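You operate a simulated robot arm through the tools that you are given. There is no shell and no other tool. Be economical: measure what you need, move in short steps, check, and stop when the job is done.

Carry out the task below with a simulated two-armed robot. There is one attempt and no reset: what you move stays moved.

TASK
Take the lid off the can labelled "soap" on the store bench and lay it down there. Put the block that says "65" from the port rear bench top on the job card there and the block that says "72" on the brown board there. Fetch the model plank from the table end of the side bench and set it on the tall table top. Press the gauge button three times. Put the spool on the third bay from the left of the window bench away on the port rear bench top. Fetch the sanding block from the side bench top and set it on the corner end of the side bench. Do these in any order. Set down upright: spool.

The check looks at the end state, three seconds after you hand in, the way a careful person would. Anything else that was tipped, shoved, dropped, spilled or broken makes it a failure. Lids that push on must go on centred and level and be pressed home; caps that screw on are set level and turned clockwise until they are tight.

THE ROBOT
Two 7-joint arms with three-finger grippers on one trunk, on a base that drives. Base frame: it is fixed to the floor where the robot stands at the start and does not move with it; the origin is under the middle of the robot, x ahead of it, y to its left, z up; the surface under the hand at the start is at about z = 860. Units: mm, rad, N and s.
The left shoulder is at the start at [22, 154, 1051], the right one opposite. With the tool pointing down near the work surface each hand reaches from about 160 to 600 mm from the robot's upright axis, wherever it stands, measured 20 degrees to its own side. Places, roughly: block [-1750, 1250, 750]; board (11x8x2 cm) [-1800, 1700, 900]; can [500, 0, 1000]; corner end of the side bench [-5800, 0, 900]; gauge button [-5600, -6900, 900]; job card [-1500, 1250, 750]; model plank (38x3x4 cm) [-5700, -1000, 900]; port rear bench [-1000, 1500, 900]; sanding block (10x6x4 cm) [-5700, -1300, 900]; spool (8x8x8 cm) [-5600, -9000, 900]; tall table [-5200, -3200, 900]. Payload 2.69 kg a hand.
The TCP of each hand is the grasp point between the finger pads, 29 mm short of the fingertips. In the tool frame z runs along the fingers and y along their closing line. The gripper opens to 120 mm. The gripper's body begins 78 mm behind the TCP.
Orientation is told as [roll, pitch, yaw] about the base's x, y, z axes, in that order, counted from this pose: with the fingers straight down and closing along the base's y, the tool's x points along the base's -x, its y along +y and its z along -z.

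THE INTERFACE
- The arms move only by the tool arm_command. It takes "left_moves", "right_moves" or both (then of equal length, played together; a hand with none holds still); each is a list of rows, each a list of 7 numbers: the shift along the base's x, y, z in mm, then the turn, a rotation vector about the base's x, y, z in degrees, then the finger opening in mm, from 0 to 120. In form: [[x, y, z, ax, ay, az, gripper], ...]. A call has 1 to 12 rows; each row is the pose to reach, as a shift and turn from the pose commanded when the call began. Rows are played at 5 a second. More than 50 mm and 0.15 rad between two rows, or a gripper value outside its range, and nothing of the call is played. Where a pose cannot be reached the arm comes as near as it can. A force on the tool above 40 N (or 10 N above the force at the start of the call, whichever is more), or a blocked arm, ends the call early, and 0.2 s more pass. The fingers move at their own pace and stop on an object; they squeeze with about 37 N. The grip force told is the motor's: it shows also when the fingers shut on nothing. Time passes only in rows, and 0.2 s behind the last, so rows that repeat a pose let the fingers close. The reply holds the time, the measured pose of the TCP, the force on the tool along the base axes, the opening and the grip force, in the units named above and with some noise, with the torque about the TCP (base axes, N m) and any sound that the robot's microphone picked up.
- Cameras (640 x 400 px; columns grow to the right, rows downward): "scene" is now at [124.1, 8.9, 1229.2]; the picture's right is [0.10, -1.00, 0.00], its down [-0.29, -0.03, -0.96] and it looks along [0.95, 0.09, -0.30] (base axes); focal length 254 px, centre (320, 200). "left" rides on the left gripper at [63, 0, -104] in its tool frame; the picture's right is [0.00, 1.00, 0.00], its down [-0.83, 0.00, -0.56] and it looks along [-0.56, 0.00, 0.83] (tool axes); focal length 275 px, centre (320, 200). "right" rides on the right gripper at [63, 0, -104] in its tool frame; the picture's right is [0.00, 1.00, 0.00], its down [-0.83, 0.00, -0.56] and it looks along [-0.56, 0.00, 0.83] (tool axes); focal length 275 px, centre (320, 200). There is no depth. A picture from a camera that has moved, and an enlarged one, comes with that camera's place and axes in the base frame and with its lens.
- get_image(camera): a new picture of that camera. The clock stands still meanwhile.
- slide_trunk(by): slides the trunk up (or, below 0, down) by that many mm; the arms and the scene camera ride with it, the base frame stays. It gives what a move gives, with no picture.
- drive_base(legs): drives the robot by 1 to 6 legs, each [ahead, left, turn to the left] in mm, mm and rad, along the robot's own axes; the way and the turn of a leg run together, so that a leg with both is an arc; at most 1500 mm and 3.142 rad a leg. The arms and the cameras ride along, it lands a little off, and it stops where it bumps. It gives what a move gives.
- head_to(pan, tilt): turns the head with the scene camera to pan (to the left, within 1.396 rad either way) and tilt (down, from -0.506 to 1.204), counted from straight ahead of the robot. It gives what a move gives.
- zoom(camera, box): a new picture of the part [left, top, right, bottom] of that camera's present view, enlarged. The clock stands still meanwhile.
- hand_in(): hands the job in; it is judged then, once.

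Work in short steps. Places have to be worked out from the pictures, the camera data and where the tool is seen: move nearer, look again, correct. Check each grasp and each placing, and mend what went wrong. You have 186 turns and 158 pictures in all, those below and enlarged ones among them. Open the grippers and draw the arms clear of the work before you hand the job in, unless the task says otherwise; then end with one line.

The tools are called after "Call:" by a JSON object that holds its "method" and its "body". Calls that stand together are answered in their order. arm_command: Moves the arms, as the interface text tells. Its arguments: {"type":"object","properties":{"left_moves":{"type":"array","items":{"type":"array","items":{"type":"number"}}},"right_moves":{"type":"array","items":{"type":"array","items":{"type":"number"}}}},"required":[]} The other tools are called the same way: slide_trunk (by) slides the trunk up or down; drive_base (legs) drives the base; head_to (pan, tilt) turns the head that bears the scene camera; get_image (camera) takes a picture; zoom (camera, box) takes an enlarged picture of a part of a camera's view; hand_in () hands the job in.

At the start:

```text
t: 0.0
left_ee_pos: [337.0, 229.0, 1175.7]
left_orientation: [0.001, -0.001, 0.0]
left_ft_force: [0.5, -1.2, -0.5]
left_torque: [-0.02, 0.03, -0.02]
left_opening: 120.1
left_finger_force: 0.0
right_ee_pos: [321.3, -120.9, 1095.9]
right_orientation: [0.0, 0.0, 0.0]
right_ft_force: [-0.5, -0.1, -0.3]
right_torque: [-0.02, 0.02, 0.01]
right_opening: 119.9
right_finger_force: 0.1
trunk travel left (down, up): [-413.0, 25.0]
robot x, y, heading: [-0.6, 2.8, 0.0]
head pan, tilt: [0.098, 0.3]
```

scene: 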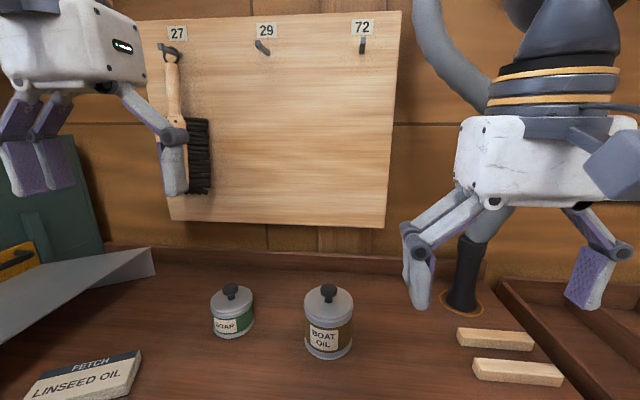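
right: 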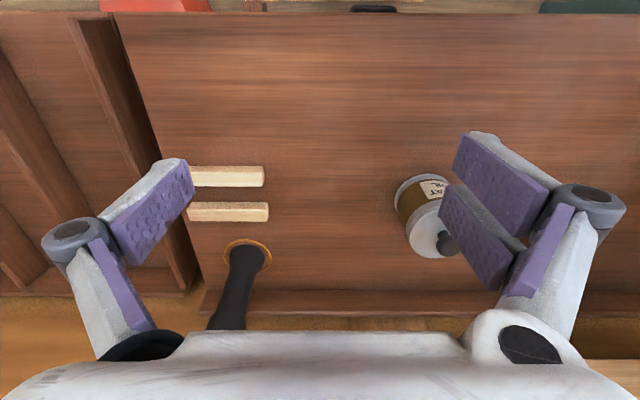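
left: 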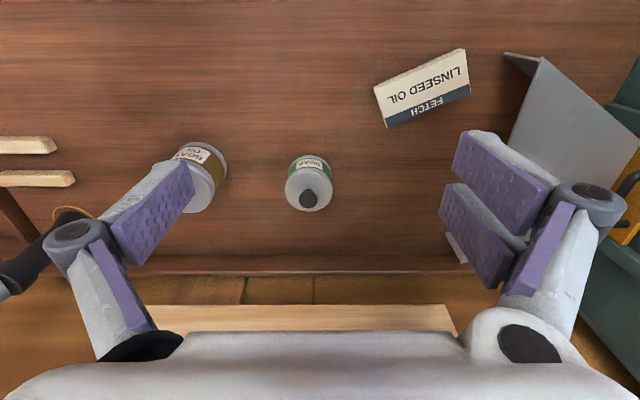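

The scene and left pictures together put the soap can's knob top near [508, 212, 925]. I bring the left hand above it with a narrower opening and look again.

Call:
{"method": "arm_command", "body": {"left_moves": [[40, -4, -20, 0, 0, 0, 100], [80, -8, -40, 0, 0, 0, 80], [120, -12, -70, 0, 0, 0, 70], [150, -15, -100, 0, 0, 0, 70], [165, -17, -140, 0, 0, 0, 70], [171, -17, -170, 0, 0, 0, 70]]}}

Call:
{"method": "get_image", "body": {"camera": "left"}}

Call:
{"method": "get_image", "body": {"camera": "scene"}}

```text
refused: row 3 steps farther than a row can; nothing moved
```

```text
154 pictures are left
camera left: at [272.6, 228.7, 1279.9], right [0.0, 1.0, 0.0], down [0.83, 0.0, 0.56], along [0.56, 0.0, -0.83], focal length 275 px, centre (320, 200)
```

left: 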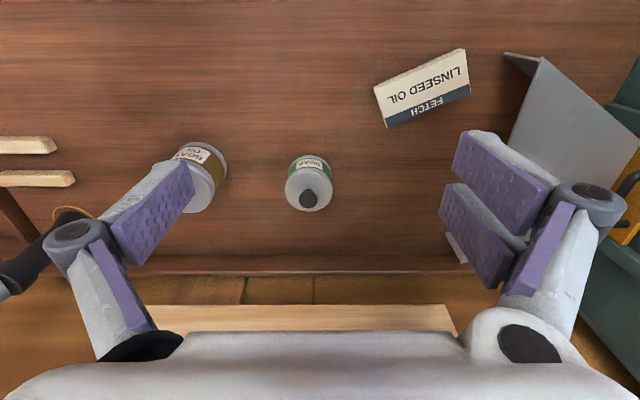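

```text
153 pictures are left
camera scene: at [124.1, 8.9, 1229.2], right [0.1, -1.0, 0.0], down [-0.29, -0.03, -0.96], along [0.95, 0.09, -0.3], focal length 254 px, centre (320, 200)
```

scene: 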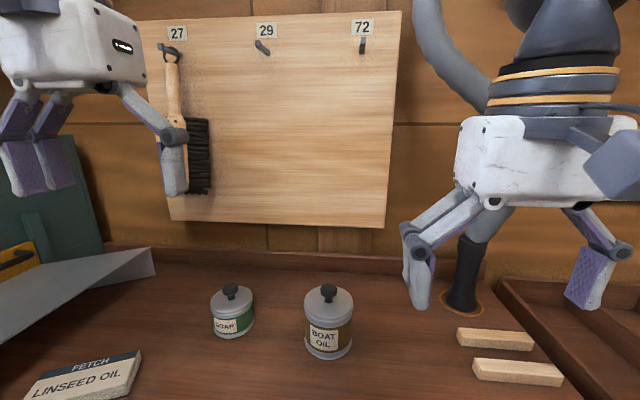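

A row was too long; nothing moved. I repeat the approach with smaller steps.

Call:
{"method": "arm_command", "body": {"left_moves": [[30, -3, -30, 0, 0, 0, 100], [60, -6, -60, 0, 0, 0, 80], [90, -9, -90, 0, 0, 0, 70], [120, -12, -120, 0, 0, 0, 70], [150, -15, -150, 0, 0, 0, 70], [171, -17, -170, 0, 0, 0, 70], [171, -17, -170, 0, 0, 0, 70]]}}

Call:
{"method": "get_image", "body": {"camera": "left"}}

Call:
{"method": "get_image", "body": {"camera": "scene"}}

```text
t: 1.6
left_ee_pos: [507.7, 210.5, 1003.2]
left_orientation: [-0.002, -0.002, 0.0]
left_ft_force: [0.5, -0.5, -0.4]
left_torque: [-0.01, -0.04, 0.01]
left_opening: 69.9
left_finger_force: 0.1
right_ee_pos: [321.6, -121.4, 1096.5]
right_orientation: [0.0, 0.0, -0.001]
right_ft_force: [0.6, -0.1, 0.3]
right_torque: [0.0, -0.01, 0.01]
right_opening: 120.1
right_finger_force: 0.0
trunk travel left (down, up): [-413.0, 25.0]
robot x, y, heading: [0.4, -1.3, -0.001]
head pan, tilt: [0.098, 0.3]
```

```text
152 pictures are left
camera left: at [444.3, 210.7, 1107.9], right [0.0, 1.0, 0.0], down [0.83, 0.0, 0.56], along [0.56, 0.0, -0.83], focal length 275 px, centre (320, 200)
```

left: 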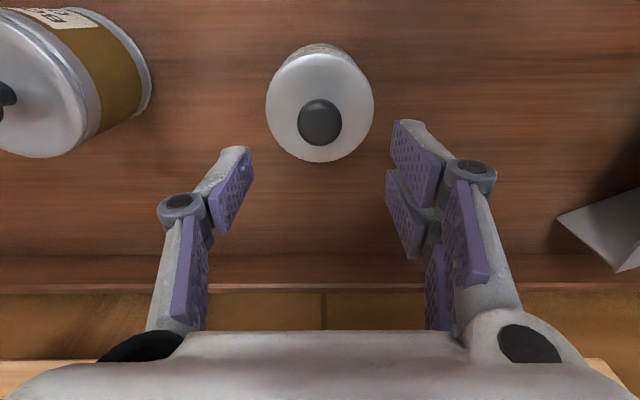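

```text
151 pictures are left
camera scene: at [123.7, 9.0, 1229.3], right [0.1, -1.0, 0.0], down [-0.29, -0.03, -0.96], along [0.95, 0.09, -0.3], focal length 254 px, centre (320, 200)
```

scene: 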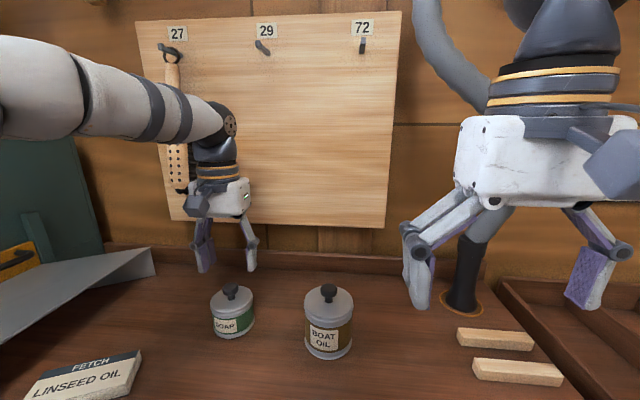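

The knob centre works out at about [504, 211, 922], with the lid top near 895. I lower to z≈938, so the tips are at about 909, and close on the knob.

Call:
{"method": "arm_command", "body": {"left_moves": [[-4, 0, -25, 0, 0, 0, 60], [-4, 0, -50, 0, 0, 0, 60], [-4, 0, -65, 0, 0, 0, 60], [-4, 0, -65, 0, 0, 0, 15], [-4, 0, -65, 0, 0, 0, 0], [-4, 0, -65, 0, 0, 0, 0]]}}

Call:
{"method": "get_image", "body": {"camera": "left"}}

Call:
{"method": "zoom", "body": {"camera": "scene", "box": [160, 200, 320, 360]}}

```text
t: 2.6
left_ee_pos: [504.7, 211.4, 948.5]
left_orientation: [0.0, -0.02, 0.0]
left_ft_force: [-6.6, -3.0, 28.5]
left_torque: [0.07, 0.15, -0.07]
left_opening: 25.3
left_finger_force: 36.8
right_ee_pos: [318.1, -122.7, 1098.6]
right_orientation: [0.002, -0.004, 0.001]
right_ft_force: [0.3, 0.1, -0.1]
right_torque: [0.02, 0.0, -0.03]
right_opening: 119.9
right_finger_force: 0.0
trunk travel left (down, up): [-413.0, 25.0]
robot x, y, heading: [1.3, 2.6, 0.003]
head pan, tilt: [0.098, 0.3]
stopped in row 4 (left hand): the force on the tool passed its limit at 45 N (the readings are from after the stop); the commanded pose is now the measured one
```

```text
150 pictures are left
camera left: at [438.2, 210.9, 1051.9], right [0.0, 1.0, 0.0], down [0.82, 0.0, 0.57], along [0.57, 0.0, -0.82], focal length 275 px, centre (320, 200)
```

left: 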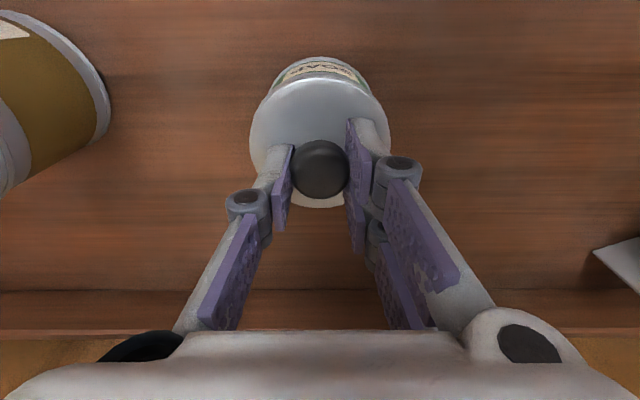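

```text
2.50 times, centred on (240, 280) of scene
camera zoom: at [120.9, 7.3, 1230.0], right [0.1, -1.0, 0.0], down [-0.29, -0.03, -0.96], along [0.95, 0.09, -0.29], focal length 634 px, centre (520, 0)
```

zoom: 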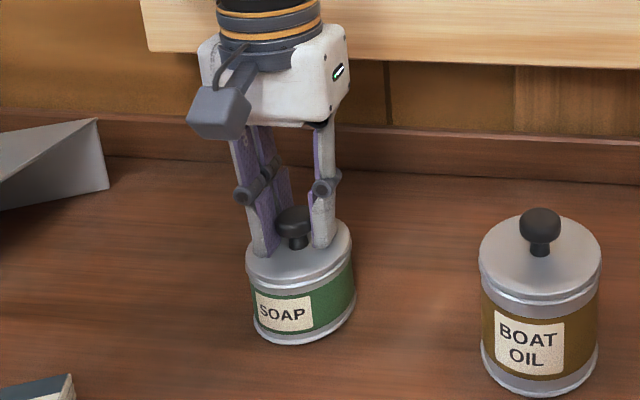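

The tips touched the lid, whose top is near 918, and the fingers hold the knob at 25 mm. I raise gently and watch the force.

Call:
{"method": "arm_command", "body": {"left_moves": [[0, 0, 3, 0, 0, 0, 0], [0, 0, 6, 0, 0, 0, 0], [0, 0, 12, 0, 0, 0, 0], [0, 0, 20, 0, 0, 0, 0], [0, 0, 20, 0, 0, 0, 0]]}}

Call:
{"method": "zoom", "body": {"camera": "scene", "box": [160, 200, 320, 360]}}

```text
t: 3.8
left_ee_pos: [503.4, 213.0, 961.3]
left_orientation: [0.003, -0.011, 0.001]
left_ft_force: [0.3, 0.0, 0.1]
left_torque: [0.02, -0.01, -0.01]
left_opening: 25.7
left_finger_force: 36.8
right_ee_pos: [321.3, -120.9, 1095.6]
right_orientation: [0.001, 0.0, -0.001]
right_ft_force: [-0.2, 0.2, 0.5]
right_torque: [0.01, -0.01, 0.0]
right_opening: 120.2
right_finger_force: 0.0
trunk travel left (down, up): [-413.0, 25.0]
robot x, y, heading: [-0.0, 2.8, 0.002]
head pan, tilt: [0.098, 0.3]
heard: snap
```

```text
2.50 times, centred on (240, 280) of scene
camera zoom: at [124.2, 9.2, 1229.1], right [0.1, -1.0, 0.0], down [-0.29, -0.03, -0.95], along [0.95, 0.09, -0.3], focal length 634 px, centre (520, 0)
```

zoom: 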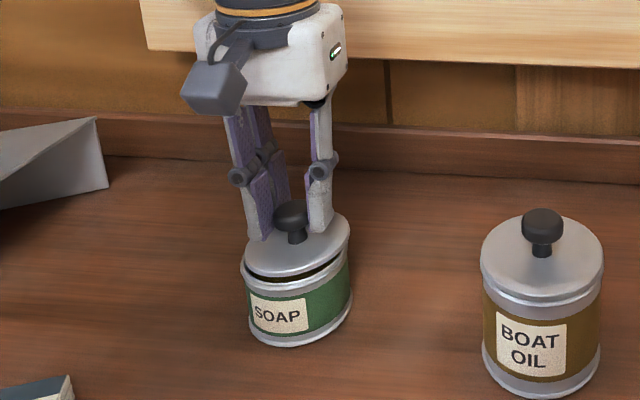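

The lid snapped free and the can stayed put. I lift it clear, move it to open bench around [390, 125] and look.

Call:
{"method": "arm_command", "body": {"left_moves": [[0, 0, 30, 0, 0, 0, 0], [0, 0, 65, 0, 0, 0, 0], [-35, -25, 65, 0, 0, 0, 0], [-70, -50, 65, 0, 0, 0, 0], [-110, -75, 65, 0, 0, 0, 0], [-113, -88, 40, 0, 0, 0, 0], [-113, -88, 0, 0, 0, 0, 0], [-113, -88, 0, 0, 0, 0, 0]]}}

Call:
{"method": "get_image", "body": {"camera": "scene"}}

Call:
{"method": "get_image", "body": {"camera": "left"}}

```text
t: 5.6
left_ee_pos: [393.0, 126.9, 963.7]
left_orientation: [0.002, -0.011, 0.0]
left_ft_force: [0.0, 0.3, 0.0]
left_torque: [0.0, 0.03, -0.01]
left_opening: 25.0
left_finger_force: 36.4
right_ee_pos: [320.9, -121.7, 1096.7]
right_orientation: [0.0, 0.0, -0.001]
right_ft_force: [0.2, 0.9, 0.7]
right_torque: [-0.01, 0.0, -0.02]
right_opening: 119.9
right_finger_force: 0.0
trunk travel left (down, up): [-413.0, 25.0]
robot x, y, heading: [0.5, 0.9, -0.002]
head pan, tilt: [0.098, 0.3]
```

```text
147 pictures are left
camera scene: at [123.8, 8.9, 1229.3], right [0.1, -1.0, 0.0], down [-0.29, -0.03, -0.96], along [0.95, 0.09, -0.3], focal length 254 px, centre (320, 200)
```

scene: 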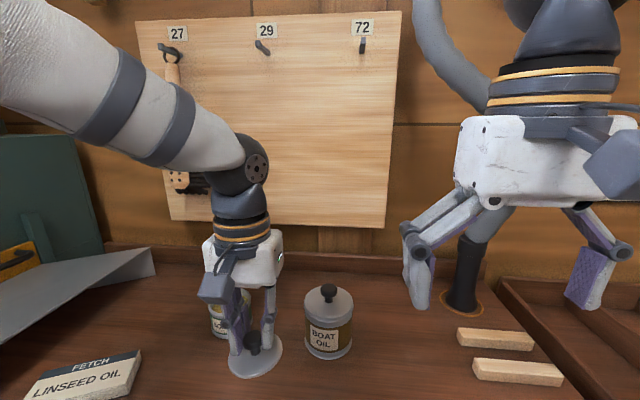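

```text
146 pictures are left
camera left: at [327.4, 127.0, 1067.5], right [0.0, 1.0, 0.0], down [0.82, 0.0, 0.57], along [0.57, 0.0, -0.82], focal length 275 px, centre (320, 200)
```

left: 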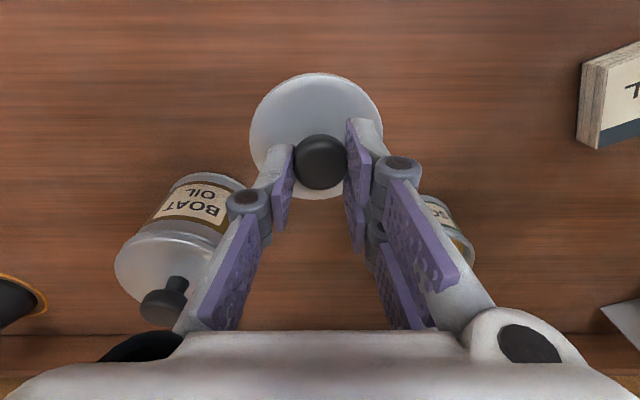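

The spot below is clear of both cans. I lower in small steps until the lid touches the bench.

Call:
{"method": "arm_command", "body": {"left_moves": [[0, 0, -20, 0, 0, 0, 0], [0, 0, -35, 0, 0, 0, 0], [0, 0, -45, 0, 0, 0, 0], [0, 0, -50, 0, 0, 0, 0], [0, 0, -54, 0, 0, 0, 0], [0, 0, -57, 0, 0, 0, 0], [0, 0, -60, 0, 0, 0, 0], [0, 0, -63, 0, 0, 0, 0]]}}

Call:
{"method": "zoom", "body": {"camera": "scene", "box": [160, 240, 320, 400]}}

```text
t: 7.4
left_ee_pos: [391.6, 124.0, 904.2]
left_orientation: [-0.001, -0.019, 0.001]
left_ft_force: [-1.2, -6.9, 38.7]
left_torque: [-0.14, -0.07, 0.06]
left_opening: 25.5
left_finger_force: 36.8
right_ee_pos: [320.5, -122.2, 1098.0]
right_orientation: [0.0, -0.005, 0.0]
right_ft_force: [0.1, -0.6, 0.1]
right_torque: [0.03, 0.0, -0.02]
right_opening: 119.6
right_finger_force: 0.1
trunk travel left (down, up): [-413.0, 25.0]
robot x, y, heading: [-2.3, -0.7, -0.0]
head pan, tilt: [0.098, 0.3]
```

```text
2.50 times, centred on (240, 320) of scene
camera zoom: at [121.4, 7.5, 1230.0], right [0.1, -1.0, 0.0], down [-0.29, -0.03, -0.96], along [0.95, 0.09, -0.29], focal length 634 px, centre (520, -100)
```

zoom: 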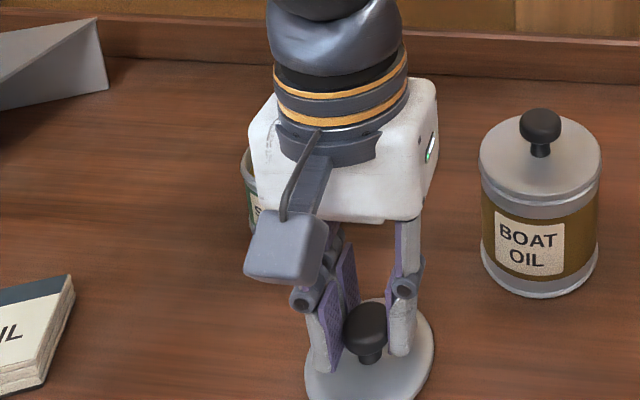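

The lid is down with about 39 N of push. I ease off a little, release, and raise the hand.

Call:
{"method": "arm_command", "body": {"left_moves": [[0, 0, 3, 0, 0, 0, 0], [0, 0, 3, 0, 0, 0, 50], [0, 0, 3, 0, 0, 0, 60], [0, 0, 25, 0, 0, 0, 60], [0, 0, 70, 0, 0, 0, 60], [0, 0, 115, 0, 0, 0, 60], [0, 0, 160, 0, 0, 0, 60], [-45, 10, 180, 0, 0, 0, 60], [-85, 20, 200, 0, 0, 0, 60]]}}

Call:
{"method": "head_to", "body": {"pan": 0.1, "tilt": 0.6}}

Call:
{"method": "get_image", "body": {"camera": "scene"}}

```text
refused: row 8 steps farther than a row can; nothing moved
```

```text
t: 8.2
left_ee_pos: [391.4, 122.6, 901.2]
left_orientation: [0.002, -0.015, -0.001]
left_ft_force: [4.2, -8.4, 37.3]
left_torque: [-0.18, -0.03, 0.05]
left_opening: 24.8
left_finger_force: 36.8
right_ee_pos: [320.3, -121.9, 1095.8]
right_orientation: [0.001, -0.001, 0.0]
right_ft_force: [-0.8, 0.4, -0.7]
right_torque: [-0.04, 0.0, 0.01]
right_opening: 119.8
right_finger_force: 0.0
trunk travel left (down, up): [-413.0, 25.0]
robot x, y, heading: [2.4, 3.0, 0.001]
head pan, tilt: [0.099, 0.6]
```

```text
144 pictures are left
camera scene: at [117.5, 7.0, 1202.1], right [0.1, -0.99, 0.0], down [-0.56, -0.06, -0.83], along [0.82, 0.08, -0.56], focal length 254 px, centre (320, 200)
```

scene: 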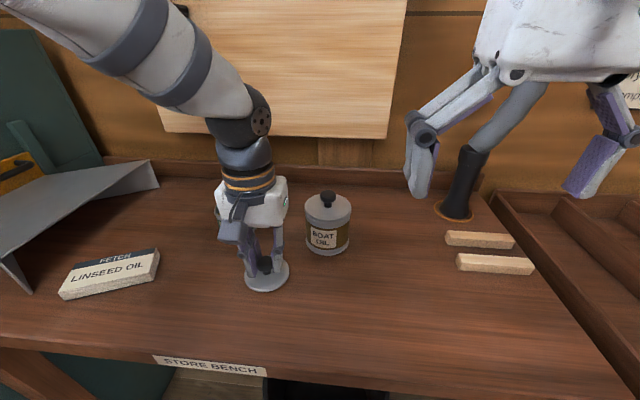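

One step was too long. I repeat the release with steps under 50 mm.

Call:
{"method": "arm_command", "body": {"left_moves": [[0, 0, 2, 0, 0, 0, 0], [0, 0, 2, 0, 0, 0, 45], [0, 0, 2, 0, 0, 0, 60], [0, 0, 25, 0, 0, 0, 60], [0, 0, 70, 0, 0, 0, 60], [0, 0, 115, 0, 0, 0, 60], [0, 0, 160, 0, 0, 0, 60], [-35, 10, 180, 0, 0, 0, 60], [-70, 20, 200, 0, 0, 0, 60]]}}

Call:
{"method": "get_image", "body": {"camera": "scene"}}

```text
t: 10.2
left_ee_pos: [319.3, 144.1, 1100.5]
left_orientation: [0.002, -0.013, 0.002]
left_ft_force: [-0.7, -0.4, -0.4]
left_torque: [-0.01, -0.01, 0.01]
left_opening: 60.1
left_finger_force: 0.0
right_ee_pos: [320.2, -120.7, 1095.1]
right_orientation: [-0.001, -0.001, 0.0]
right_ft_force: [0.5, -0.2, 0.6]
right_torque: [0.01, -0.02, 0.01]
right_opening: 119.8
right_finger_force: 0.0
trunk travel left (down, up): [-413.0, 25.0]
robot x, y, heading: [-1.6, -1.3, -0.0]
head pan, tilt: [0.099, 0.6]
```

```text
143 pictures are left
camera scene: at [118.5, 8.7, 1201.9], right [0.1, -0.99, 0.0], down [-0.56, -0.06, -0.83], along [0.82, 0.08, -0.56], focal length 254 px, centre (320, 200)
```

scene: 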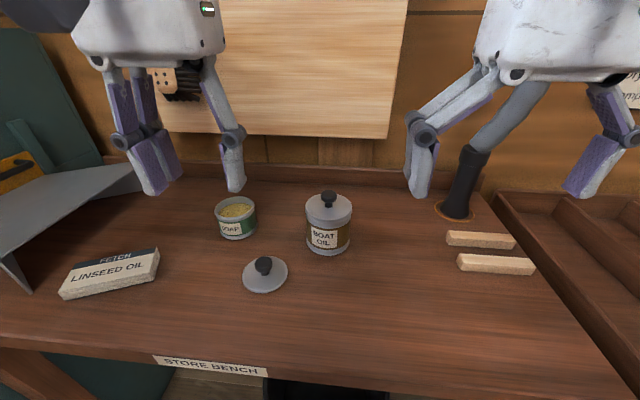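

The lid lies flat and the can stands. I back away from the bench and look toward the rest of the room.

Call:
{"method": "drive_base", "body": {"legs": [[-450, 0, 0], [0, 0, 1.57]]}}

Call:
{"method": "head_to", "body": {"pan": 0.7, "tilt": 0.3}}

Call:
{"method": "get_image", "body": {"camera": "scene"}}

```text
t: 16.6
left_ee_pos: [-584.9, 323.8, 1101.1]
left_orientation: [0.002, -0.012, 1.548]
left_ft_force: [-0.8, 0.0, 0.1]
left_torque: [0.0, -0.01, -0.02]
left_opening: 59.8
left_finger_force: 0.0
right_ee_pos: [-319.1, 319.2, 1095.6]
right_orientation: [0.0, 0.001, 1.547]
right_ft_force: [-0.1, -0.1, -1.2]
right_torque: [-0.01, -0.01, 0.02]
right_opening: 120.0
right_finger_force: 0.2
trunk travel left (down, up): [-413.0, 25.0]
robot x, y, heading: [-448.1, 2.7, 1.55]
head pan, tilt: [0.099, 0.6]
```

```text
t: 17.6
left_ee_pos: [-584.9, 324.2, 1101.0]
left_orientation: [0.001, -0.013, 1.547]
left_ft_force: [-0.5, -0.6, -1.3]
left_torque: [-0.02, 0.04, 0.02]
left_opening: 60.0
left_finger_force: 0.1
right_ee_pos: [-317.9, 320.2, 1096.7]
right_orientation: [0.0, 0.0, 1.549]
right_ft_force: [0.5, 0.6, 0.0]
right_torque: [0.0, -0.01, -0.02]
right_opening: 120.1
right_finger_force: 0.0
trunk travel left (down, up): [-413.0, 25.0]
robot x, y, heading: [-446.8, 4.0, 1.547]
head pan, tilt: [0.7, 0.3]
```

```text
142 pictures are left
camera scene: at [-507.0, 106.3, 1229.2], right [0.78, 0.63, 0.0], down [0.19, -0.23, -0.96], along [-0.6, 0.75, -0.3], focal length 254 px, centre (320, 200)
```

scene: 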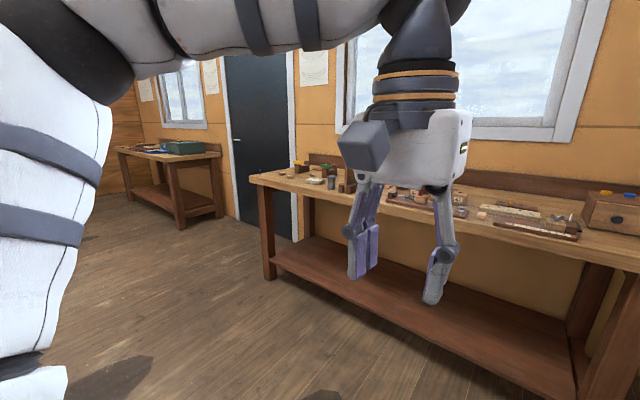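

The port rear bench is just ahead to the left, with its left end near x≈-1900 and its front edge near y≈1190. I do the blocks first: strafe left, approach and look.

Call:
{"method": "drive_base", "body": {"legs": [[0, 1150, 0.02], [550, 0, 0]]}}

Call:
{"method": "head_to", "body": {"pan": 0, "tilt": 0.5}}

Call:
{"method": "get_image", "body": {"camera": "scene"}}

```text
t: 29.3
left_ee_pos: [-1694.8, 900.7, 1099.7]
left_orientation: [0.001, -0.014, 1.566]
left_ft_force: [0.5, 0.6, 0.1]
left_torque: [-0.02, 0.01, -0.01]
left_opening: 60.1
left_finger_force: 0.0
right_ee_pos: [-1428.7, 901.6, 1096.3]
right_orientation: [0.001, -0.001, 1.565]
right_ft_force: [0.5, -0.4, -0.8]
right_torque: [-0.04, 0.0, -0.01]
right_opening: 119.9
right_finger_force: 0.0
trunk travel left (down, up): [-413.0, 25.0]
robot x, y, heading: [-1551.2, 580.6, 1.561]
head pan, tilt: [0.7, 0.3]
```

```text
t: 30.3
left_ee_pos: [-1693.3, 900.2, 1101.3]
left_orientation: [0.001, -0.012, 1.565]
left_ft_force: [-0.4, 0.2, -0.5]
left_torque: [0.01, 0.0, 0.0]
left_opening: 59.7
left_finger_force: 0.0
right_ee_pos: [-1429.1, 900.7, 1096.0]
right_orientation: [0.0, 0.002, 1.565]
right_ft_force: [0.0, 0.5, 0.9]
right_torque: [-0.02, 0.0, -0.01]
right_opening: 120.2
right_finger_force: 0.0
trunk travel left (down, up): [-413.0, 25.0]
robot x, y, heading: [-1551.4, 577.1, 1.568]
head pan, tilt: [0.0, 0.499]
```

```text
141 pictures are left
camera scene: at [-1553.2, 703.2, 1210.9], right [1.0, 0.0, 0.0], down [0.0, -0.48, -0.88], along [0.0, 0.88, -0.48], focal length 254 px, centre (320, 200)
```

scene: 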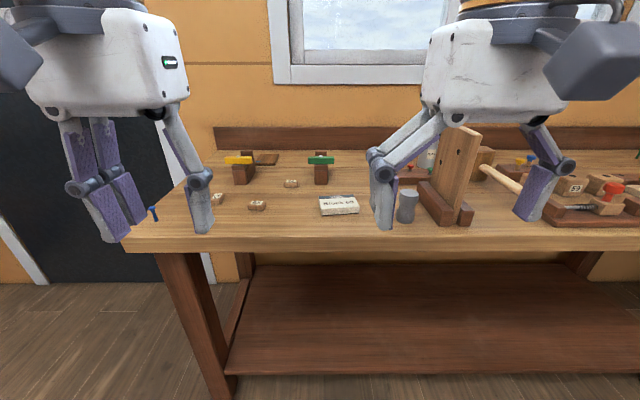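

Call:
{"method": "zoom", "body": {"camera": "scene", "box": [130, 130, 420, 260]}}

```text
2.21 times, centred on (275, 195) of scene
camera zoom: at [-1553.2, 703.2, 1210.9], right [1.0, 0.0, 0.0], down [0.0, -0.48, -0.88], along [0.0, 0.88, -0.48], focal length 560 px, centre (419, 211)
```

zoom: 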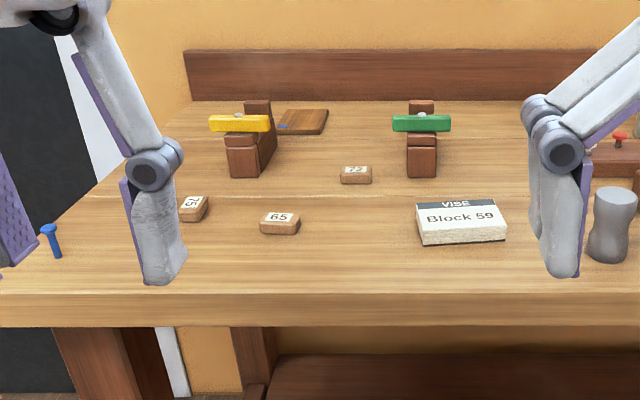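

The job card is the "VISE Block 59" pad, block 65 lies to its left, and the brown board is behind the yellow vise. I drive nearer and use the left hand's camera to triangulate.

Call:
{"method": "drive_base", "body": {"legs": [[250, 100, 0]]}}

Call:
{"method": "get_image", "body": {"camera": "left"}}

Call:
{"method": "get_image", "body": {"camera": "scene"}}

```text
t: 32.2
left_ee_pos: [-1786.4, 1148.6, 1102.6]
left_orientation: [0.002, -0.013, 1.553]
left_ft_force: [0.8, 0.9, -0.2]
left_torque: [0.03, 0.0, 0.01]
left_opening: 60.2
left_finger_force: 0.0
right_ee_pos: [-1522.0, 1146.5, 1096.4]
right_orientation: [0.001, 0.001, 1.555]
right_ft_force: [-0.6, -0.3, 0.2]
right_torque: [-0.02, -0.01, -0.01]
right_opening: 120.0
right_finger_force: 0.1
trunk travel left (down, up): [-413.0, 25.0]
robot x, y, heading: [-1646.1, 829.7, 1.554]
head pan, tilt: [0.0, 0.499]
```

```text
139 pictures are left
camera left: at [-1788.1, 1086.5, 1204.5], right [-1.0, 0.02, 0.0], down [0.02, 0.82, 0.57], along [0.01, 0.57, -0.82], focal length 275 px, centre (320, 200)
```

left: 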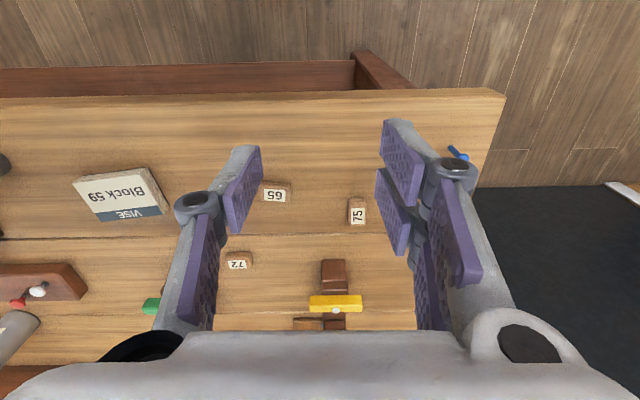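

```text
138 pictures are left
camera scene: at [-1647.5, 951.7, 1210.8], right [1.0, -0.02, 0.0], down [-0.01, -0.48, -0.88], along [0.01, 0.88, -0.48], focal length 254 px, centre (320, 200)
```

scene: 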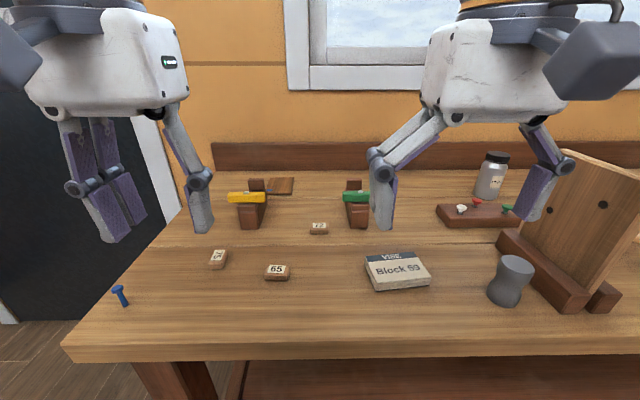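

Triangulated: block 65's top is at about [-1723, 1302, 876], the job card is near [-1504, 1297], block 72 near [-1639, 1443] and the board near [-1770, 1670]. I inch 50 mm closer, park the right hand up and aside, and open the left.

Call:
{"method": "drive_base", "body": {"legs": [[50, 0, 0.015]]}}

Call:
{"method": "arm_command", "body": {"left_moves": [[20, 30, -20, 0, 0, 0, 70], [35, 60, -45, 0, 0, 0, 70], [50, 90, -70, 0, 0, 0, 70], [60, 100, -100, 0, 0, 0, 70]], "right_moves": [[25, -25, 25, 0, 0, 0, 60], [50, -50, 50, 0, 0, 0, 60], [75, -75, 75, 0, 0, 0, 60], [100, -90, 100, 0, 0, 0, 60]]}}

Call:
{"method": "get_image", "body": {"camera": "left"}}

Call:
{"method": "get_image", "body": {"camera": "scene"}}

```text
t: 33.2
left_ee_pos: [-1791.5, 1198.1, 1099.9]
left_orientation: [0.001, -0.012, 1.572]
left_ft_force: [0.4, 0.7, 0.0]
left_torque: [-0.05, 0.01, -0.01]
left_opening: 60.2
left_finger_force: 0.0
right_ee_pos: [-1526.5, 1199.5, 1096.2]
right_orientation: [0.0, 0.001, 1.571]
right_ft_force: [0.7, 0.6, -0.1]
right_torque: [-0.03, 0.01, -0.02]
right_opening: 120.0
right_finger_force: 0.1
trunk travel left (down, up): [-413.0, 25.0]
robot x, y, heading: [-1645.6, 877.0, 1.57]
head pan, tilt: [0.0, 0.499]
```

```text
t: 34.2
left_ee_pos: [-1731.4, 1296.4, 1000.4]
left_orientation: [0.002, -0.012, 1.568]
left_ft_force: [-0.3, 0.9, 0.1]
left_torque: [-0.04, 0.0, 0.0]
left_opening: 69.9
left_finger_force: 0.0
right_ee_pos: [-1446.8, 1116.1, 1170.9]
right_orientation: [0.001, 0.002, 1.571]
right_ft_force: [-0.7, -0.3, -0.3]
right_torque: [0.02, 0.0, -0.01]
right_opening: 60.0
right_finger_force: 0.0
right hand out of reach, approached as far as the arm can: row 4
trunk travel left (down, up): [-413.0, 25.0]
robot x, y, heading: [-1648.0, 877.1, 1.571]
head pan, tilt: [0.0, 0.499]
```

```text
137 pictures are left
camera left: at [-1731.4, 1231.7, 1104.6], right [-1.0, 0.01, 0.0], down [0.01, 0.82, 0.57], along [0.0, 0.57, -0.82], focal length 275 px, centre (320, 200)
```

left: 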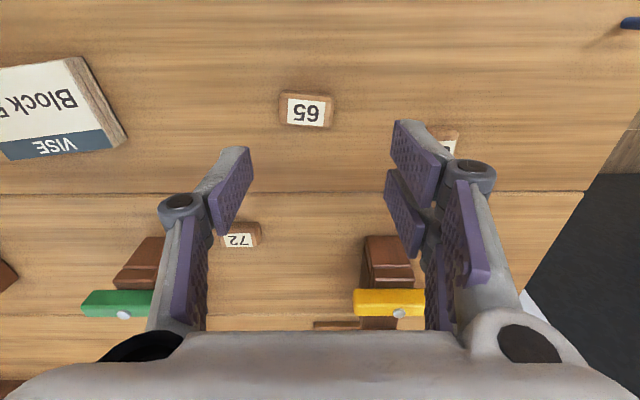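

```text
136 pictures are left
camera scene: at [-1648.7, 1000.5, 1210.8], right [1.0, 0.0, 0.0], down [0.0, -0.48, -0.88], along [0.0, 0.88, -0.48], focal length 254 px, centre (320, 200)
```

scene: 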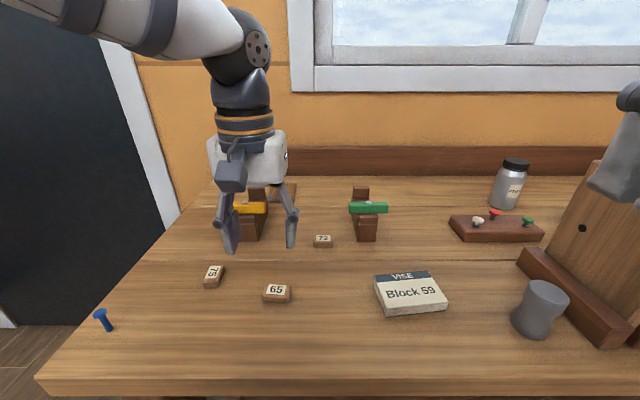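

Block 65 is at about [-1720, 1302], top ≈ 873. I lower over it with the fingers straddling its length and close.

Call:
{"method": "arm_command", "body": {"left_moves": [[11, 6, -40, 0, 0, 0, 70], [11, 6, -75, 0, 0, 0, 70], [11, 6, -95, 0, 0, 0, 70], [11, 6, -104, 0, 0, 0, 70], [11, 6, -109, 0, 0, 0, 70], [11, 6, -109, 0, 0, 0, 30], [11, 6, -109, 0, 0, 0, 20], [11, 6, -109, 0, 0, 0, 20]]}}

Call:
{"method": "get_image", "body": {"camera": "left"}}

```text
t: 36.0
left_ee_pos: [-1720.9, 1302.2, 892.6]
left_orientation: [0.002, -0.013, 1.569]
left_ft_force: [-1.1, 0.1, 1.5]
left_torque: [-0.02, 0.0, -0.02]
left_opening: 43.4
left_finger_force: 36.6
right_ee_pos: [-1447.8, 1114.3, 1171.6]
right_orientation: [0.001, -0.001, 1.571]
right_ft_force: [0.1, 0.5, -1.2]
right_torque: [-0.01, 0.04, 0.02]
right_opening: 60.1
right_finger_force: 0.0
trunk travel left (down, up): [-413.0, 25.0]
robot x, y, heading: [-1649.1, 876.0, 1.57]
head pan, tilt: [0.0, 0.499]
```

```text
135 pictures are left
camera left: at [-1721.1, 1237.8, 996.8], right [-1.0, 0.01, 0.0], down [0.01, 0.82, 0.57], along [0.0, 0.57, -0.82], focal length 275 px, centre (320, 200)
```

left: 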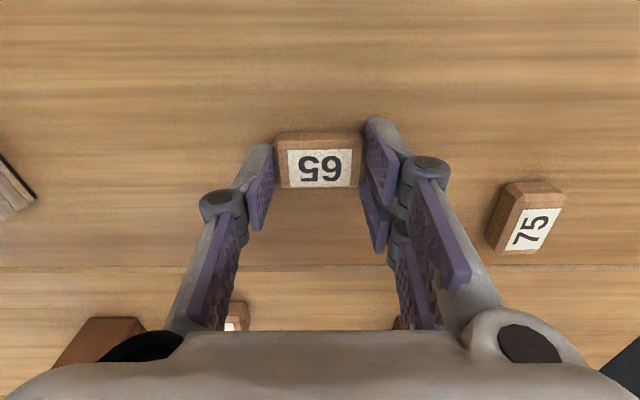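

Block 65 is gripped at 43 mm. I lift it and carry it over the job card near [-1503, 1294].

Call:
{"method": "arm_command", "body": {"left_moves": [[0, 0, 40, 0, 0, 0, 20], [0, 0, 75, 0, 0, 0, 20], [45, -2, 75, 0, 0, 0, 20], [90, -4, 75, 0, 0, 0, 20], [135, -6, 75, 0, 0, 0, 20], [180, -8, 75, 0, 0, 0, 20], [218, -8, 75, 0, 0, 0, 20], [218, -8, 75, 0, 0, 0, 20]]}}

Call:
{"method": "get_image", "body": {"camera": "left"}}

Call:
{"method": "get_image", "body": {"camera": "scene"}}

```text
t: 37.8
left_ee_pos: [-1520.3, 1302.8, 968.7]
left_orientation: [-0.002, -0.011, 1.588]
left_ft_force: [0.9, -0.7, 0.1]
left_torque: [0.03, 0.02, 0.01]
left_opening: 43.4
left_finger_force: 36.9
left hand out of reach, approached as far as the arm can: row 7, 8
right_ee_pos: [-1446.6, 1115.2, 1171.3]
right_orientation: [-0.001, -0.002, 1.57]
right_ft_force: [0.5, -0.2, 0.2]
right_torque: [0.0, -0.02, -0.03]
right_opening: 60.0
right_finger_force: 0.1
trunk travel left (down, up): [-413.0, 25.0]
robot x, y, heading: [-1647.8, 882.1, 1.567]
head pan, tilt: [0.0, 0.499]
```

```text
134 pictures are left
camera left: at [-1520.6, 1238.7, 1071.9], right [-1.0, -0.01, 0.0], down [-0.01, 0.83, 0.56], along [-0.01, 0.56, -0.83], focal length 275 px, centre (320, 200)
```

left: 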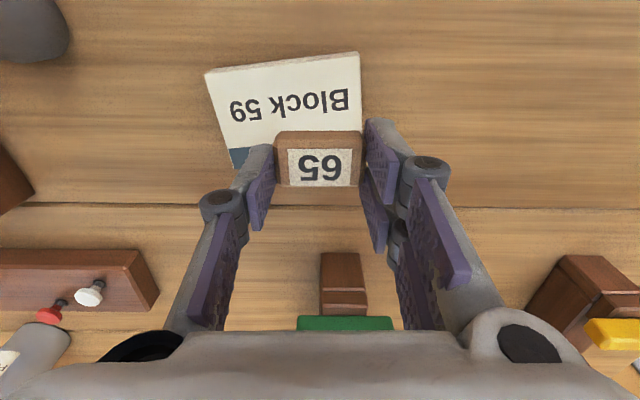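

```text
133 pictures are left
camera scene: at [-1648.9, 999.8, 1211.0], right [1.0, 0.0, 0.0], down [0.0, -0.48, -0.88], along [0.0, 0.88, -0.48], focal length 254 px, centre (320, 200)
```

scene: 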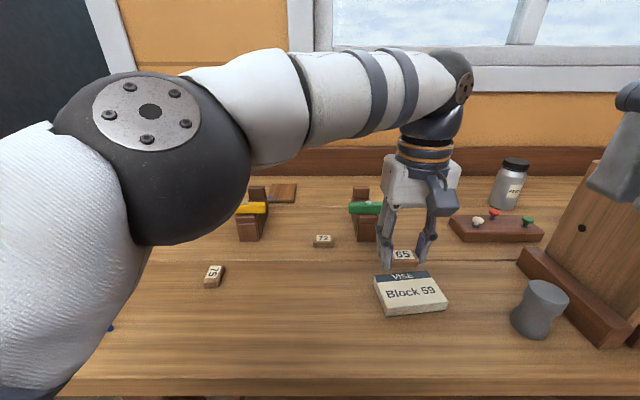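

The left arm is at its limit to the right, so I shift the base right by 90 mm, with the block still well above the bench.

Call:
{"method": "drive_base", "body": {"legs": [[0, -90, 0]]}}

```text
t: 39.1
left_ee_pos: [-1428.2, 1303.4, 970.7]
left_orientation: [-0.006, -0.014, 1.587]
left_ft_force: [0.8, 0.6, 0.0]
left_torque: [0.0, 0.03, 0.04]
left_opening: 43.4
left_finger_force: 37.0
right_ee_pos: [-1356.5, 1115.7, 1170.6]
right_orientation: [0.001, 0.0, 1.57]
right_ft_force: [0.2, -0.8, 0.2]
right_torque: [0.02, 0.01, 0.0]
right_opening: 59.8
right_finger_force: 0.1
trunk travel left (down, up): [-413.0, 25.0]
robot x, y, heading: [-1558.3, 878.4, 1.574]
head pan, tilt: [0.0, 0.499]
```

I move the block over the card centre at about [-1505, 1291].

Call:
{"method": "arm_command", "body": {"left_moves": [[-38, -6, 0, 0, 0, 0, 20], [-77, -12, 0, 0, 0, 0, 20], [-77, -12, -25, 0, 0, 0, 20], [-77, -12, -25, 0, 0, 0, 20]]}}

Call:
{"method": "get_image", "body": {"camera": "left"}}

Call:
{"method": "zoom", "body": {"camera": "scene", "box": [270, 200, 430, 340]}}

```text
t: 40.1
left_ee_pos: [-1508.2, 1293.2, 946.0]
left_orientation: [-0.008, -0.014, 1.586]
left_ft_force: [-0.2, -0.1, -1.0]
left_torque: [0.0, 0.01, 0.01]
left_opening: 43.6
left_finger_force: 37.7
right_ee_pos: [-1358.7, 1114.2, 1172.7]
right_orientation: [0.002, -0.002, 1.571]
right_ft_force: [-0.4, -0.7, 0.3]
right_torque: [-0.01, -0.02, -0.04]
right_opening: 60.0
right_finger_force: 0.0
trunk travel left (down, up): [-413.0, 25.0]
robot x, y, heading: [-1557.6, 875.4, 1.571]
head pan, tilt: [0.0, 0.499]
```

```text
132 pictures are left
camera left: at [-1509.3, 1229.5, 1050.2], right [-1.0, -0.01, -0.01], down [-0.01, 0.82, 0.57], along [0.0, 0.57, -0.82], focal length 275 px, centre (320, 200)
```

left: 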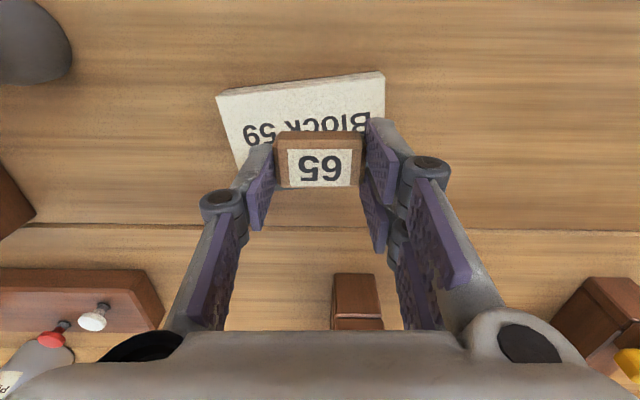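

```text
2.86 times, centred on (350, 270) of scene
camera zoom: at [-1559.0, 999.9, 1210.9], right [1.0, 0.0, 0.0], down [0.0, -0.48, -0.88], along [0.0, 0.88, -0.48], focal length 725 px, centre (234, 0)
```

zoom: 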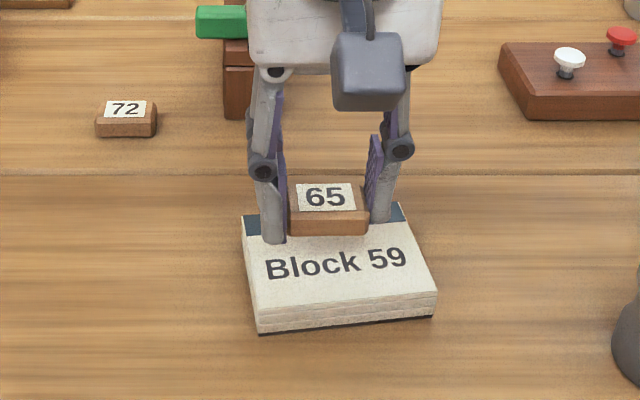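

The block hangs just above the card. I centre it a few mm and lower until contact.

Call:
{"method": "arm_command", "body": {"left_moves": [[5, -3, -12, 0, 0, 0, 20], [5, -3, -22, 0, 0, 0, 20], [5, -3, -27, 0, 0, 0, 20], [5, -3, -31, 0, 0, 0, 20], [5, -3, -34, 0, 0, 0, 20]]}}

Call:
{"method": "zoom", "body": {"camera": "scene", "box": [270, 200, 430, 340]}}

```text
t: 41.3
left_ee_pos: [-1502.4, 1287.2, 915.1]
left_orientation: [-0.011, -0.02, 1.587]
left_ft_force: [0.7, 1.6, 20.4]
left_torque: [-0.1, 0.23, 0.01]
left_opening: 43.7
left_finger_force: 36.6
right_ee_pos: [-1357.5, 1113.8, 1172.2]
right_orientation: [0.001, -0.005, 1.57]
right_ft_force: [0.2, -1.0, -0.4]
right_torque: [0.01, -0.01, -0.02]
right_opening: 59.7
right_finger_force: 0.1
trunk travel left (down, up): [-413.0, 25.0]
robot x, y, heading: [-1558.8, 878.7, 1.571]
head pan, tilt: [0.0, 0.499]
```

```text
2.86 times, centred on (350, 270) of scene
camera zoom: at [-1558.6, 999.0, 1211.4], right [1.0, 0.0, 0.0], down [0.0, -0.48, -0.88], along [0.0, 0.88, -0.48], focal length 725 px, centre (234, 0)
```

zoom: 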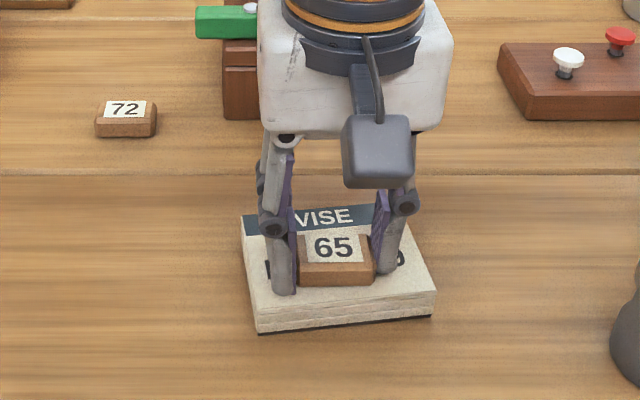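

Block 65 rests on the card with 20 N of push. I release, rise, and move over block 72 at about [-1641, 1444].

Call:
{"method": "arm_command", "body": {"left_moves": [[0, 0, 1, 0, 0, 0, 55], [0, 0, 1, 0, 0, 0, 65], [0, 0, 40, 0, 0, 0, 65], [0, 0, 80, 0, 0, 0, 65], [-30, 32, 90, 0, 0, 0, 65], [-60, 65, 90, 0, 0, 0, 65], [-90, 100, 90, 0, 0, 0, 65], [-115, 130, 90, 0, 0, 0, 65], [-138, 157, 90, 0, 0, 0, 65], [-138, 157, 70, 0, 0, 0, 65], [-138, 157, 70, 0, 0, 0, 65]]}}

Call:
{"method": "get_image", "body": {"camera": "left"}}

Call:
{"method": "get_image", "body": {"camera": "scene"}}

```text
t: 43.7
left_ee_pos: [-1645.0, 1427.4, 978.2]
left_orientation: [-0.01, -0.015, 1.584]
left_ft_force: [0.6, 0.0, 0.1]
left_torque: [0.05, 0.01, 0.01]
left_opening: 65.0
left_finger_force: 0.1
left hand out of reach, approached as far as the arm can: row 8, 9, 10, 11
right_ee_pos: [-1357.3, 1115.2, 1171.7]
right_orientation: [0.002, -0.001, 1.572]
right_ft_force: [0.8, -0.3, -0.8]
right_torque: [0.0, -0.01, -0.03]
right_opening: 60.1
right_finger_force: 0.0
trunk travel left (down, up): [-413.0, 25.0]
robot x, y, heading: [-1557.8, 878.4, 1.569]
head pan, tilt: [0.0, 0.499]
```

```text
129 pictures are left
camera left: at [-1645.8, 1364.2, 1081.6], right [-1.0, -0.01, -0.01], down [-0.01, 0.82, 0.57], along [0.0, 0.57, -0.82], focal length 275 px, centre (320, 200)
```

left: 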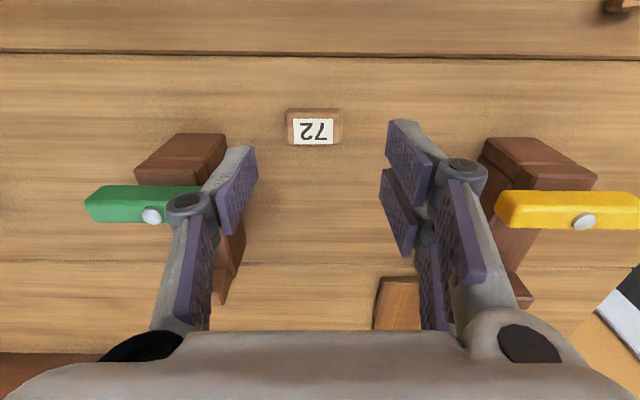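

```text
128 pictures are left
camera scene: at [-1558.6, 999.5, 1211.0], right [1.0, 0.0, 0.0], down [0.0, -0.48, -0.88], along [0.0, 0.88, -0.48], focal length 254 px, centre (320, 200)
```

scene: 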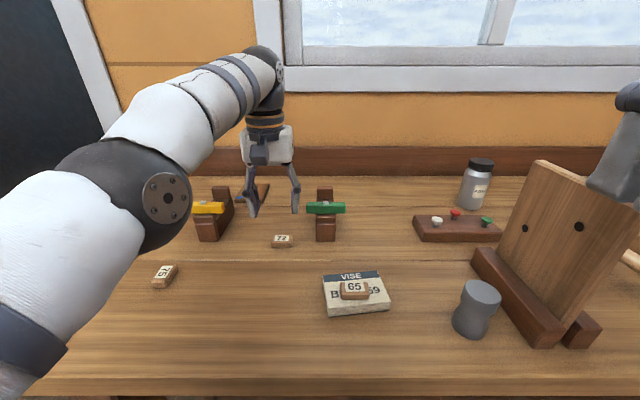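

Block 72 is at [-1640, 1438], 11 mm beyond the present reach, but reach should grow lower down. I descend while moving forward, then check.

Call:
{"method": "arm_command", "body": {"left_moves": [[4, 2, -25, 0, 0, 0, 65], [4, 6, -45, 0, 0, 0, 65], [4, 11, -60, 0, 0, 0, 65], [4, 11, -60, 0, 0, 0, 65]]}}

Call:
{"method": "get_image", "body": {"camera": "left"}}

```text
t: 44.7
left_ee_pos: [-1642.0, 1439.7, 917.8]
left_orientation: [-0.005, -0.011, 1.585]
left_ft_force: [0.9, -0.1, 0.1]
left_torque: [-0.02, 0.01, 0.0]
left_opening: 65.2
left_finger_force: 0.0
right_ee_pos: [-1357.4, 1115.9, 1170.9]
right_orientation: [0.002, -0.002, 1.571]
right_ft_force: [0.4, 0.5, -0.3]
right_torque: [0.01, 0.03, 0.0]
right_opening: 60.0
right_finger_force: 0.1
trunk travel left (down, up): [-413.0, 25.0]
robot x, y, heading: [-1556.1, 881.7, 1.572]
head pan, tilt: [0.0, 0.499]
```

```text
127 pictures are left
camera left: at [-1642.2, 1374.9, 1022.6], right [-1.0, -0.01, -0.01], down [-0.01, 0.83, 0.56], along [0.0, 0.56, -0.83], focal length 275 px, centre (320, 200)
```

left: 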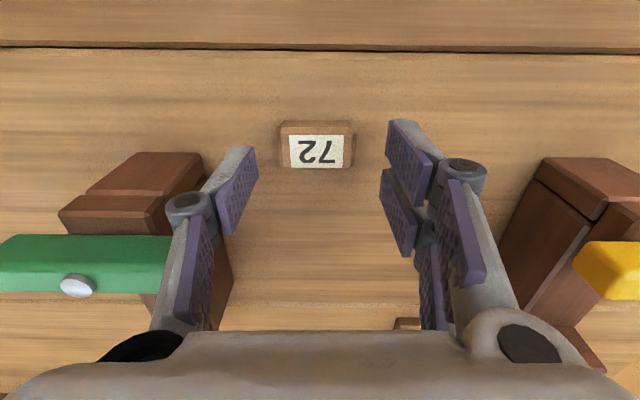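

It is lined up. I lower to 892 and close.

Call:
{"method": "arm_command", "body": {"left_moves": [[1, -1, -15, 0, 0, 0, 65], [1, -1, -25, 0, 0, 0, 65], [1, -1, -25, 0, 0, 0, 30], [1, -1, -25, 0, 0, 0, 20], [1, -1, -25, 0, 0, 0, 20]]}}

Call:
{"method": "arm_command", "body": {"left_moves": [[0, 0, 40, 0, 0, 0, 20], [0, -10, 80, 0, 0, 0, 20], [0, -40, 110, 0, 0, 0, 20], [0, -85, 125, 0, 0, 0, 20], [0, -130, 140, 0, 0, 0, 20], [0, -175, 155, 0, 0, 0, 20], [0, -210, 190, 0, 0, 0, 20], [0, -210, 190, 0, 0, 0, 20]]}}

Call:
{"method": "get_image", "body": {"camera": "left"}}

Call:
{"method": "get_image", "body": {"camera": "scene"}}

```text
t: 45.9
left_ee_pos: [-1639.6, 1442.6, 894.7]
left_orientation: [-0.008, -0.011, 1.588]
left_ft_force: [0.4, 0.3, 0.1]
left_torque: [0.02, 0.01, -0.02]
left_opening: 43.3
left_finger_force: 36.9
left hand out of reach, approached as far as the arm can: row 1, 2, 3, 4, 5
right_ee_pos: [-1358.9, 1114.6, 1171.8]
right_orientation: [0.002, -0.002, 1.57]
right_ft_force: [0.0, 0.9, 0.4]
right_torque: [0.02, 0.03, 0.0]
right_opening: 59.9
right_finger_force: 0.1
trunk travel left (down, up): [-413.0, 25.0]
robot x, y, heading: [-1561.3, 877.5, 1.569]
head pan, tilt: [0.0, 0.499]
```

```text
t: 47.7
left_ee_pos: [-1642.3, 1232.9, 1082.6]
left_orientation: [-0.009, -0.014, 1.586]
left_ft_force: [-0.2, 0.3, 0.5]
left_torque: [-0.03, -0.03, 0.01]
left_opening: 43.8
left_finger_force: 36.9
left hand out of reach, approached as far as the arm can: row 1
right_ee_pos: [-1356.2, 1115.8, 1170.3]
right_orientation: [0.002, -0.001, 1.57]
right_ft_force: [0.0, 0.0, -0.8]
right_torque: [0.02, 0.01, 0.03]
right_opening: 60.2
right_finger_force: 0.0
trunk travel left (down, up): [-413.0, 25.0]
robot x, y, heading: [-1558.2, 877.0, 1.569]
head pan, tilt: [0.0, 0.499]
```

```text
126 pictures are left
camera left: at [-1641.0, 1169.2, 1186.7], right [-1.0, -0.01, -0.01], down [-0.01, 0.82, 0.57], along [0.0, 0.57, -0.82], focal length 275 px, centre (320, 200)
```

left: 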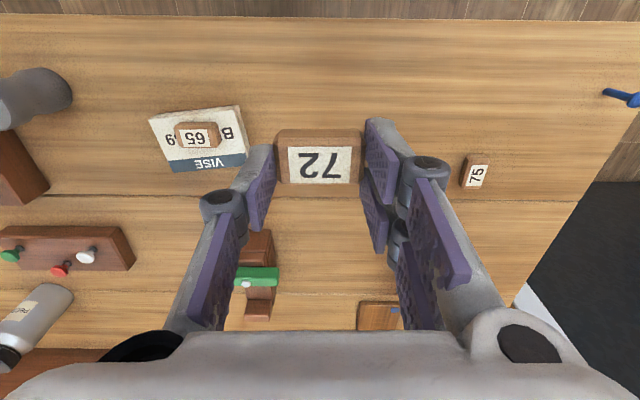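

```text
125 pictures are left
camera scene: at [-1558.8, 1000.7, 1210.7], right [1.0, 0.0, 0.0], down [0.0, -0.48, -0.88], along [0.0, 0.88, -0.48], focal length 254 px, centre (320, 200)
```

scene: 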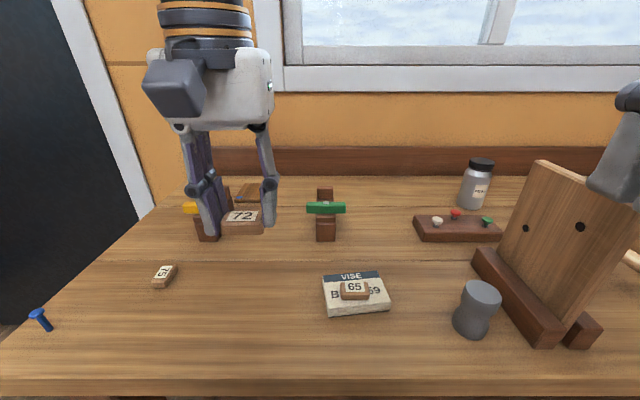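

Block 72 is held. I back off, go round to the bench's left end (edge near x≈-2010) and face it.

Call:
{"method": "drive_base", "body": {"legs": [[-500, 0, 0], [0, 900, 0], [0, 0, -1.57], [0, 1000, 0]]}}

Call:
{"method": "head_to", "body": {"pan": 0.2, "tilt": 0.5}}

Call:
{"method": "get_image", "body": {"camera": "scene"}}

```text
t: 69.1
left_ee_pos: [-2094.4, 1461.1, 1082.4]
left_orientation: [-0.009, -0.014, 0.006]
left_ft_force: [-1.2, -0.3, -1.0]
left_torque: [0.01, -0.02, -0.01]
left_opening: 43.3
left_finger_force: 36.7
right_ee_pos: [-2215.8, 1180.2, 1171.8]
right_orientation: [0.002, -0.003, -0.01]
right_ft_force: [-1.1, 0.5, -0.7]
right_torque: [0.02, -0.01, -0.01]
right_opening: 60.0
right_finger_force: 0.0
trunk travel left (down, up): [-413.0, 25.0]
robot x, y, heading: [-2454.8, 1383.9, -0.01]
head pan, tilt: [0.0, 0.499]
```

```text
t: 69.8
left_ee_pos: [-2094.6, 1461.9, 1084.0]
left_orientation: [-0.009, -0.014, 0.004]
left_ft_force: [0.2, 1.5, 0.1]
left_torque: [0.02, 0.02, -0.02]
left_opening: 43.4
left_finger_force: 37.4
right_ee_pos: [-2213.9, 1179.9, 1171.9]
right_orientation: [0.002, -0.001, -0.013]
right_ft_force: [0.8, -0.1, 0.2]
right_torque: [-0.03, 0.0, -0.03]
right_opening: 60.1
right_finger_force: 0.1
trunk travel left (down, up): [-413.0, 25.0]
robot x, y, heading: [-2451.4, 1385.2, -0.011]
head pan, tilt: [0.201, 0.499]
```

```text
124 pictures are left
camera scene: at [-2331.2, 1398.8, 1210.9], right [0.19, -0.98, 0.0], down [-0.47, -0.09, -0.88], along [0.86, 0.17, -0.48], focal length 254 px, centre (320, 200)
```

scene: 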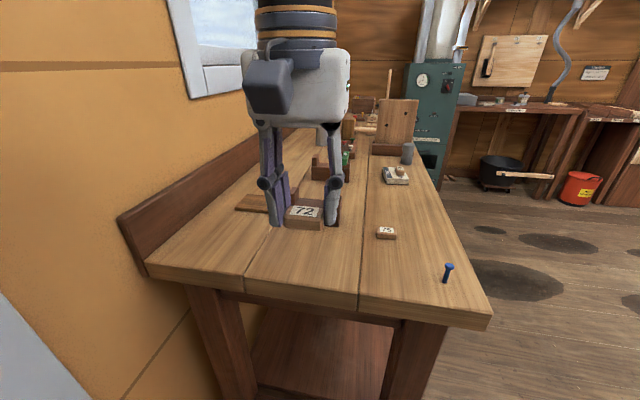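

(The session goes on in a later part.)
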